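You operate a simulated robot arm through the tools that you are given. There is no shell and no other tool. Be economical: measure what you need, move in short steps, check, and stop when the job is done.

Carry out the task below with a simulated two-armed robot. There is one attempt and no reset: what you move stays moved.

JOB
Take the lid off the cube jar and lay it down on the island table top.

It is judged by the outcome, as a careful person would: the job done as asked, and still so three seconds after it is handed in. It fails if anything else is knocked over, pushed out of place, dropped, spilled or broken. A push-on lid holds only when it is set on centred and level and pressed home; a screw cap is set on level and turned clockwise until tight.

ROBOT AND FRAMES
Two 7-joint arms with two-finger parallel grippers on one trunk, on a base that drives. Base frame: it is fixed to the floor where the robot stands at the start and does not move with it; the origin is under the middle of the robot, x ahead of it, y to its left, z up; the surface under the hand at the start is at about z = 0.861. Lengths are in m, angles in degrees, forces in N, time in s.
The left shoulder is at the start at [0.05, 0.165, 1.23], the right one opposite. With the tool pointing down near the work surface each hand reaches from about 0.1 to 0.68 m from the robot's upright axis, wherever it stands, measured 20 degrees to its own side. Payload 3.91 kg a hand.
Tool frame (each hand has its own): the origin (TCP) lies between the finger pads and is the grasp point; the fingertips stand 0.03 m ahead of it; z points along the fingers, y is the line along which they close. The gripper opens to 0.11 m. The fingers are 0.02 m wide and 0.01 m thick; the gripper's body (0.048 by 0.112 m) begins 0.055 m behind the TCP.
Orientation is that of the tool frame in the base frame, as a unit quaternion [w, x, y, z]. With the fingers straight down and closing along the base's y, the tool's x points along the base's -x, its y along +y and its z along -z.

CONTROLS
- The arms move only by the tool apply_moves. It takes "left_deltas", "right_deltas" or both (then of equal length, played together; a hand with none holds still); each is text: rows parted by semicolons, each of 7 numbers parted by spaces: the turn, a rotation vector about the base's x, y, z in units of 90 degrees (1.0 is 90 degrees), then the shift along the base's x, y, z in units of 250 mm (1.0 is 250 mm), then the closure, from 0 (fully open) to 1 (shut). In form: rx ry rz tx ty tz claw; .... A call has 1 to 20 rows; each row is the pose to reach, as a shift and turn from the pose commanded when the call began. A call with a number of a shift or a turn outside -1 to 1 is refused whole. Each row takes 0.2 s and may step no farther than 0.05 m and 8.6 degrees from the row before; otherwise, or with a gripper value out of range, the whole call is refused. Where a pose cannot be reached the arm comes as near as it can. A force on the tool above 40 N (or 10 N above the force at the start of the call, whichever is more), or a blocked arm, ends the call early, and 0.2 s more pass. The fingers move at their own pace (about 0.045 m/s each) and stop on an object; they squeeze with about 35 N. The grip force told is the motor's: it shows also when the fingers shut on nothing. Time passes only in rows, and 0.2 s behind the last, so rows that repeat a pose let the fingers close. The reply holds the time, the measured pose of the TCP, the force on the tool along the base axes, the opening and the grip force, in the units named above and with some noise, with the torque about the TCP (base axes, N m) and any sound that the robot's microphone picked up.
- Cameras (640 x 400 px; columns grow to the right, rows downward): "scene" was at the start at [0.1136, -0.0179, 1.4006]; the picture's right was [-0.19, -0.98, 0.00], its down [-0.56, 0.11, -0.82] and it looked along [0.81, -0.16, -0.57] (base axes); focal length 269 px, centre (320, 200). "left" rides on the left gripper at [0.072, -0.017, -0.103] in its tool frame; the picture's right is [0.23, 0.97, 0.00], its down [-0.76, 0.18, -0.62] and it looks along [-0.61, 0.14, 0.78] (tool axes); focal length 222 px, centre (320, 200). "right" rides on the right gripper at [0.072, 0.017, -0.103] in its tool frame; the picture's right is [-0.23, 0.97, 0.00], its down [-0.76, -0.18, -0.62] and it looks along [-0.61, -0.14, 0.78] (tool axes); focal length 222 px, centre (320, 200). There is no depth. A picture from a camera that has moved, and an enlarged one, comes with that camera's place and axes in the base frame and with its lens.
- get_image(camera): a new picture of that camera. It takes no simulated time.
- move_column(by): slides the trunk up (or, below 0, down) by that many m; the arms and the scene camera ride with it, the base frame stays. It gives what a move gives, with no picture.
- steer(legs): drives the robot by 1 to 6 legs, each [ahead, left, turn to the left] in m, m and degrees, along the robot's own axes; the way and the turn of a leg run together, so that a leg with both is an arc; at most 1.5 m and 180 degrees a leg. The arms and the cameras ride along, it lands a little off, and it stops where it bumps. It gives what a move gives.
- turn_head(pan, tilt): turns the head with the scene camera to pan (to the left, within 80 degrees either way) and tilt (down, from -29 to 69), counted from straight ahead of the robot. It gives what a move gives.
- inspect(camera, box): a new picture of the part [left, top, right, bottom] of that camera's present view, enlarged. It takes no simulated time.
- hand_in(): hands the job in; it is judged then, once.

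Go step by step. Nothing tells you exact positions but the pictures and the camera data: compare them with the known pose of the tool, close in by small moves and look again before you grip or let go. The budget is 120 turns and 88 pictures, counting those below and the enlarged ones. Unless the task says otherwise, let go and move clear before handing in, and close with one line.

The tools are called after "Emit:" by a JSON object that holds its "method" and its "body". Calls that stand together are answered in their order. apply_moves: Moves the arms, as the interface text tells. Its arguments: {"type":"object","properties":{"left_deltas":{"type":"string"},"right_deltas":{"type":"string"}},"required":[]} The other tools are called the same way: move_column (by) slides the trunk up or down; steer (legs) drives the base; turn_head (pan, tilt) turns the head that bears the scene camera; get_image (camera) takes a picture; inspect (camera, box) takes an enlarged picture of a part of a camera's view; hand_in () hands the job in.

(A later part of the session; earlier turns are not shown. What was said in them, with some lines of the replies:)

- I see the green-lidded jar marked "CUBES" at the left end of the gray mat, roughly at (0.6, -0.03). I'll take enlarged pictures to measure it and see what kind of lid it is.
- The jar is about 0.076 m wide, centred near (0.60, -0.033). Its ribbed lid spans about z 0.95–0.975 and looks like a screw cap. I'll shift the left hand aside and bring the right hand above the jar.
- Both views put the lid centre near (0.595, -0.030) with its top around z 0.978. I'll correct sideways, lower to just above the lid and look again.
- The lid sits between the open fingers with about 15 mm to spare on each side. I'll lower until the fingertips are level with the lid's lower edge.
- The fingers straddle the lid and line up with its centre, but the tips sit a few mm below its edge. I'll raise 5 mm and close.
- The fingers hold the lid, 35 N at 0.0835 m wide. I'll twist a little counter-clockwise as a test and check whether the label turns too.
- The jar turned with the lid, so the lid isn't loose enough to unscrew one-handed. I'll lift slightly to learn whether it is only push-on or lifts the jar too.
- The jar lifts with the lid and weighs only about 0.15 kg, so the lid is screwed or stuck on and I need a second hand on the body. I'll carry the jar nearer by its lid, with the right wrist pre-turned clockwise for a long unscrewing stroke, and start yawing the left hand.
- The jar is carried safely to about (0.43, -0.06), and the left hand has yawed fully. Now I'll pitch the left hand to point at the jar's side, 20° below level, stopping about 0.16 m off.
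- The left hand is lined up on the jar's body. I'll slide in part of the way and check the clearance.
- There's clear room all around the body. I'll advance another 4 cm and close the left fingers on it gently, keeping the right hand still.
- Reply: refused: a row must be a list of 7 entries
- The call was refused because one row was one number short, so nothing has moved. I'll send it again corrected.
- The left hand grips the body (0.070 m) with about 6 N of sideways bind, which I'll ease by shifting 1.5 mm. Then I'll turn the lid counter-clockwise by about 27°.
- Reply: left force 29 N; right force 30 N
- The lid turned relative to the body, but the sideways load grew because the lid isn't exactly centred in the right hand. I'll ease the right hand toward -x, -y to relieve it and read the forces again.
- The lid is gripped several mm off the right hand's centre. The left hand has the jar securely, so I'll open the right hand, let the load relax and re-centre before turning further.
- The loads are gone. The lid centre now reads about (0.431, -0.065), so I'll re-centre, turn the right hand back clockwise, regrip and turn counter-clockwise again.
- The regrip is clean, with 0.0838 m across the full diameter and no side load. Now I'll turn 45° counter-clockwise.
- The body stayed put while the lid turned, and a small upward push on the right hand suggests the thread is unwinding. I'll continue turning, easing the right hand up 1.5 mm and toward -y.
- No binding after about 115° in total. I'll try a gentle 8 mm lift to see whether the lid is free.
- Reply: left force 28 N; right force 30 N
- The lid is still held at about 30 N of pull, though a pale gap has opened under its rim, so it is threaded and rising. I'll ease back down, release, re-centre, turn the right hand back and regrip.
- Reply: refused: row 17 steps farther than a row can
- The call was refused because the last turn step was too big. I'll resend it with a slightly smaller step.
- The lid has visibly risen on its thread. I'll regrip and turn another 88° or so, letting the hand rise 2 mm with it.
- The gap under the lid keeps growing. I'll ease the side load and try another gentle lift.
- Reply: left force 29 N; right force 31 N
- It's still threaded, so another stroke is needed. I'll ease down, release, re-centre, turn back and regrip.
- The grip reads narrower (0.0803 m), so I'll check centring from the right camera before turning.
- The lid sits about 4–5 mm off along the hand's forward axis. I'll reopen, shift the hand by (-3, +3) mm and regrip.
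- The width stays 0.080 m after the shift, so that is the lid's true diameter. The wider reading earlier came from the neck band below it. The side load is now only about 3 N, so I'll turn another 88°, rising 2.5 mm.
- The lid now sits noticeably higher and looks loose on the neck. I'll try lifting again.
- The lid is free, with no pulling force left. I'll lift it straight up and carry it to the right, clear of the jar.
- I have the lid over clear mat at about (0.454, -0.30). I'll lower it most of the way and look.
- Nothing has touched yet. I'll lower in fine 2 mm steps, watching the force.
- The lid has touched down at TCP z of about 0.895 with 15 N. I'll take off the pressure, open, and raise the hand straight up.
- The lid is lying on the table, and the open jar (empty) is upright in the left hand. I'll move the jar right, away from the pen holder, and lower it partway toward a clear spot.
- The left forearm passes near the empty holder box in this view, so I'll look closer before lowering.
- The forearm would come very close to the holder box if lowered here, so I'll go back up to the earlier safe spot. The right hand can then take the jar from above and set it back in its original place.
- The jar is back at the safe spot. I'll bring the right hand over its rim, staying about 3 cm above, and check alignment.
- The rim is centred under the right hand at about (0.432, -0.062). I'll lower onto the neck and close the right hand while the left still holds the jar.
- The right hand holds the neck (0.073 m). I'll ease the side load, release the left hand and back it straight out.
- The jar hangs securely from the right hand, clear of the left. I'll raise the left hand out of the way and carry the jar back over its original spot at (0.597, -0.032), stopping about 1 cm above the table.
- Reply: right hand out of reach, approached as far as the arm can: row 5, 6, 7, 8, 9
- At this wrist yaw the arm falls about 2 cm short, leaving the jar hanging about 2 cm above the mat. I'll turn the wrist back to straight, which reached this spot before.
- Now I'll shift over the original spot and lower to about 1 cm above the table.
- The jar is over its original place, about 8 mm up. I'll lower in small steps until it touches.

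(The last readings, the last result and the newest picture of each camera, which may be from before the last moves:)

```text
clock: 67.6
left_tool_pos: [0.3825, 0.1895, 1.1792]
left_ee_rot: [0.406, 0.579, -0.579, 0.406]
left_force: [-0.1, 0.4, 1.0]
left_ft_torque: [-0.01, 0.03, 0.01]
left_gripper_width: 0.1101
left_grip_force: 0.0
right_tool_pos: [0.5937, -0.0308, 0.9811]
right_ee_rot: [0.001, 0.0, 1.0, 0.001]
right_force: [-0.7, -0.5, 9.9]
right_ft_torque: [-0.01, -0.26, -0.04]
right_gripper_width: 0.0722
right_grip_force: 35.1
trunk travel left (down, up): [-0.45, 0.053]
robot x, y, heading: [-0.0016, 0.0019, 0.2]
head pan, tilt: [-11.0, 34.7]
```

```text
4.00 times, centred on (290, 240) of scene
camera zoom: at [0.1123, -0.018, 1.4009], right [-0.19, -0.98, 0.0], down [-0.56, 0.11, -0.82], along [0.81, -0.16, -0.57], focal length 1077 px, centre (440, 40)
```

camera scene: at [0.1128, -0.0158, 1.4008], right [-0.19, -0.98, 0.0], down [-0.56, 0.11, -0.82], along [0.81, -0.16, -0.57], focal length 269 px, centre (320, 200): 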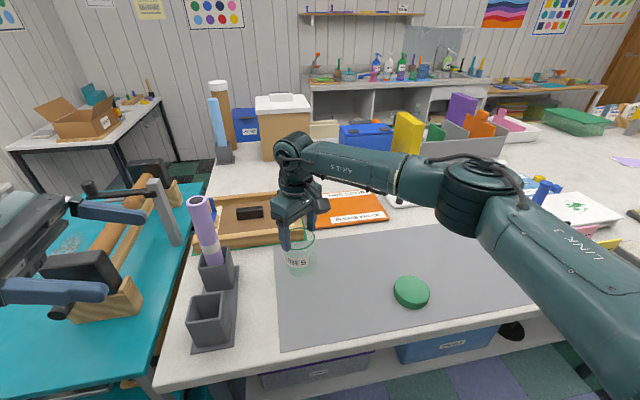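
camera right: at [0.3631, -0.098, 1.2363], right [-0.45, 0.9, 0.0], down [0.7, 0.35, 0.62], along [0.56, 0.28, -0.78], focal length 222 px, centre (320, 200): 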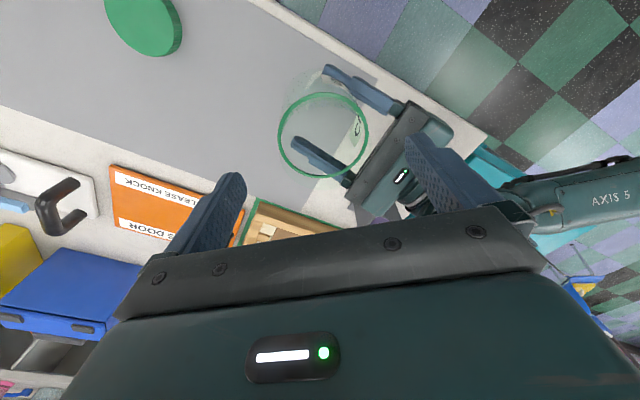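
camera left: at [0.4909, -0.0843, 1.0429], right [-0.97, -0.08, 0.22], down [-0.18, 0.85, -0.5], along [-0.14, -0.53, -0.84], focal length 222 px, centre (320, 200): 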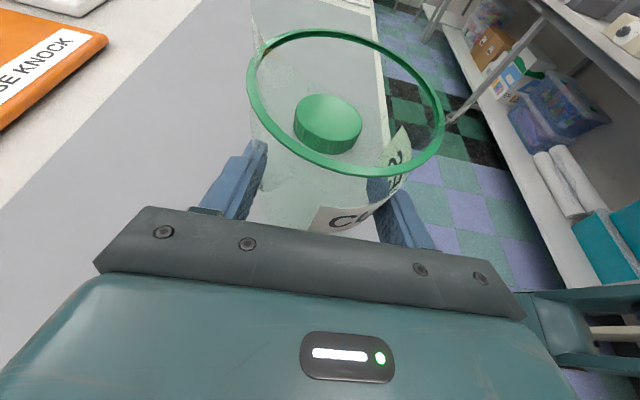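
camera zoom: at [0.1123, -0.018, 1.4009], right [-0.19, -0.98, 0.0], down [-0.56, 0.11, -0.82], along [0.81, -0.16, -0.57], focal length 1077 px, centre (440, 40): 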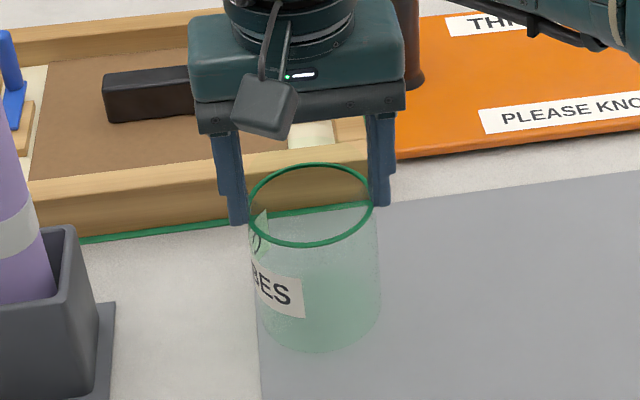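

The jar has touched down with 10 N. I'll ease off, open the fingers and rise clear.

Emit:
{"method": "apply_moves", "body": {"right_deltas": "0 0 0 0 0 0.008 1; 0 0 0 0 0 0.008 0.4; 0 0 0 0 0 0.008 0; 0 0 0 0 0 0.008 0; 0 0 0 0 0 0.008 0; 0 0 0 0 0 0.1 0; 0 0 0 0 0 0.26 0; 0 0 0 0 0 0.42 0; 0 0 0 -0.1 -0.1 0.56 0; 0 0 0 -0.2 -0.24 0.6 0; 0 0 0 -0.3 -0.38 0.6 0; 0 0 0 -0.4 -0.52 0.6 0; 0 0 0 -0.4 -0.52 0.6 0"}}

Emit:
{"method": "get_image", "body": {"camera": "scene"}}

Emit:
{"method": "inspect", "body": {"camera": "scene", "box": [240, 190, 460, 330]}}

```text
clock: 70.4
left_tool_pos: [0.3845, 0.1901, 1.1791]
left_ee_rot: [0.406, 0.579, -0.578, 0.406]
left_force: [-0.7, -0.3, 0.0]
left_ft_torque: [-0.01, -0.01, 0.0]
left_gripper_width: 0.1102
left_grip_force: 0.1
right_tool_pos: [0.4936, -0.1607, 1.1284]
right_ee_rot: [0.0, 0.001, 1.0, 0.0]
right_force: [-0.4, 0.1, -0.7]
right_ft_torque: [0.0, 0.03, 0.03]
right_gripper_width: 0.1099
right_grip_force: 0.1
trunk travel left (down, up): [-0.45, 0.053]
robot x, y, heading: [-0.0007, 0.0067, 0.1]
head pan, tilt: [-11.0, 34.7]
```

```text
26 pictures are left
camera scene: at [0.1139, -0.0174, 1.4006], right [-0.19, -0.98, 0.0], down [-0.56, 0.11, -0.82], along [0.81, -0.16, -0.57], focal length 269 px, centre (320, 200)
```

scene: 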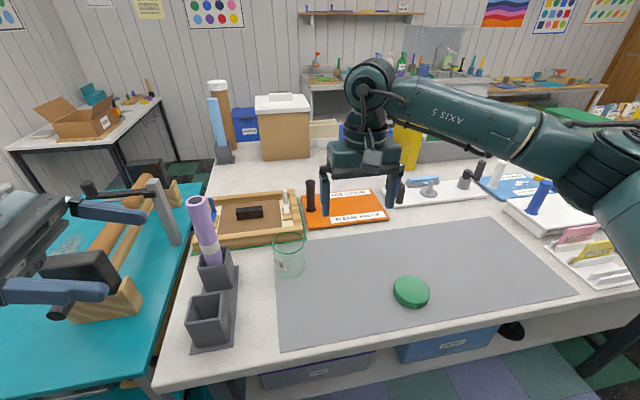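

```text
2.86 times, centred on (350, 260) of scene
camera zoom: at [0.1139, -0.0174, 1.4006], right [-0.19, -0.98, 0.0], down [-0.56, 0.11, -0.82], along [0.81, -0.16, -0.57], focal length 769 px, centre (234, 29)
```

zoom: 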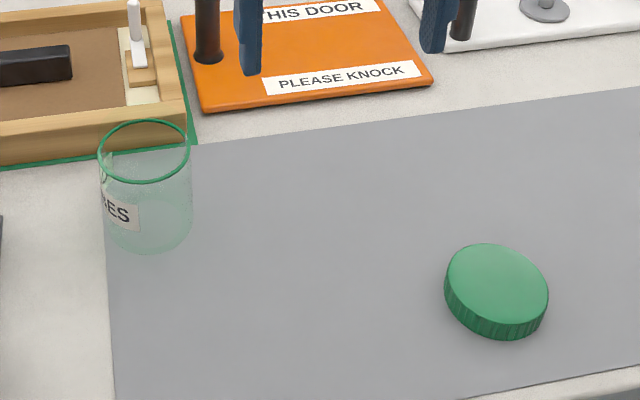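

The lid lies flat on the table, the jar stands upright and open in its original place, and both hands are clear with nothing else moved. I'm handing in.

Emit:
{"method": "hand_in", "body": {}}

```text
The job is handed in.
```

I unscrewed the cube jar's lid and laid it flat on the gray mat on the island table top. The jar stands open, upright and empty in its original spot, with its label turned a little, and nothing else was disturbed.
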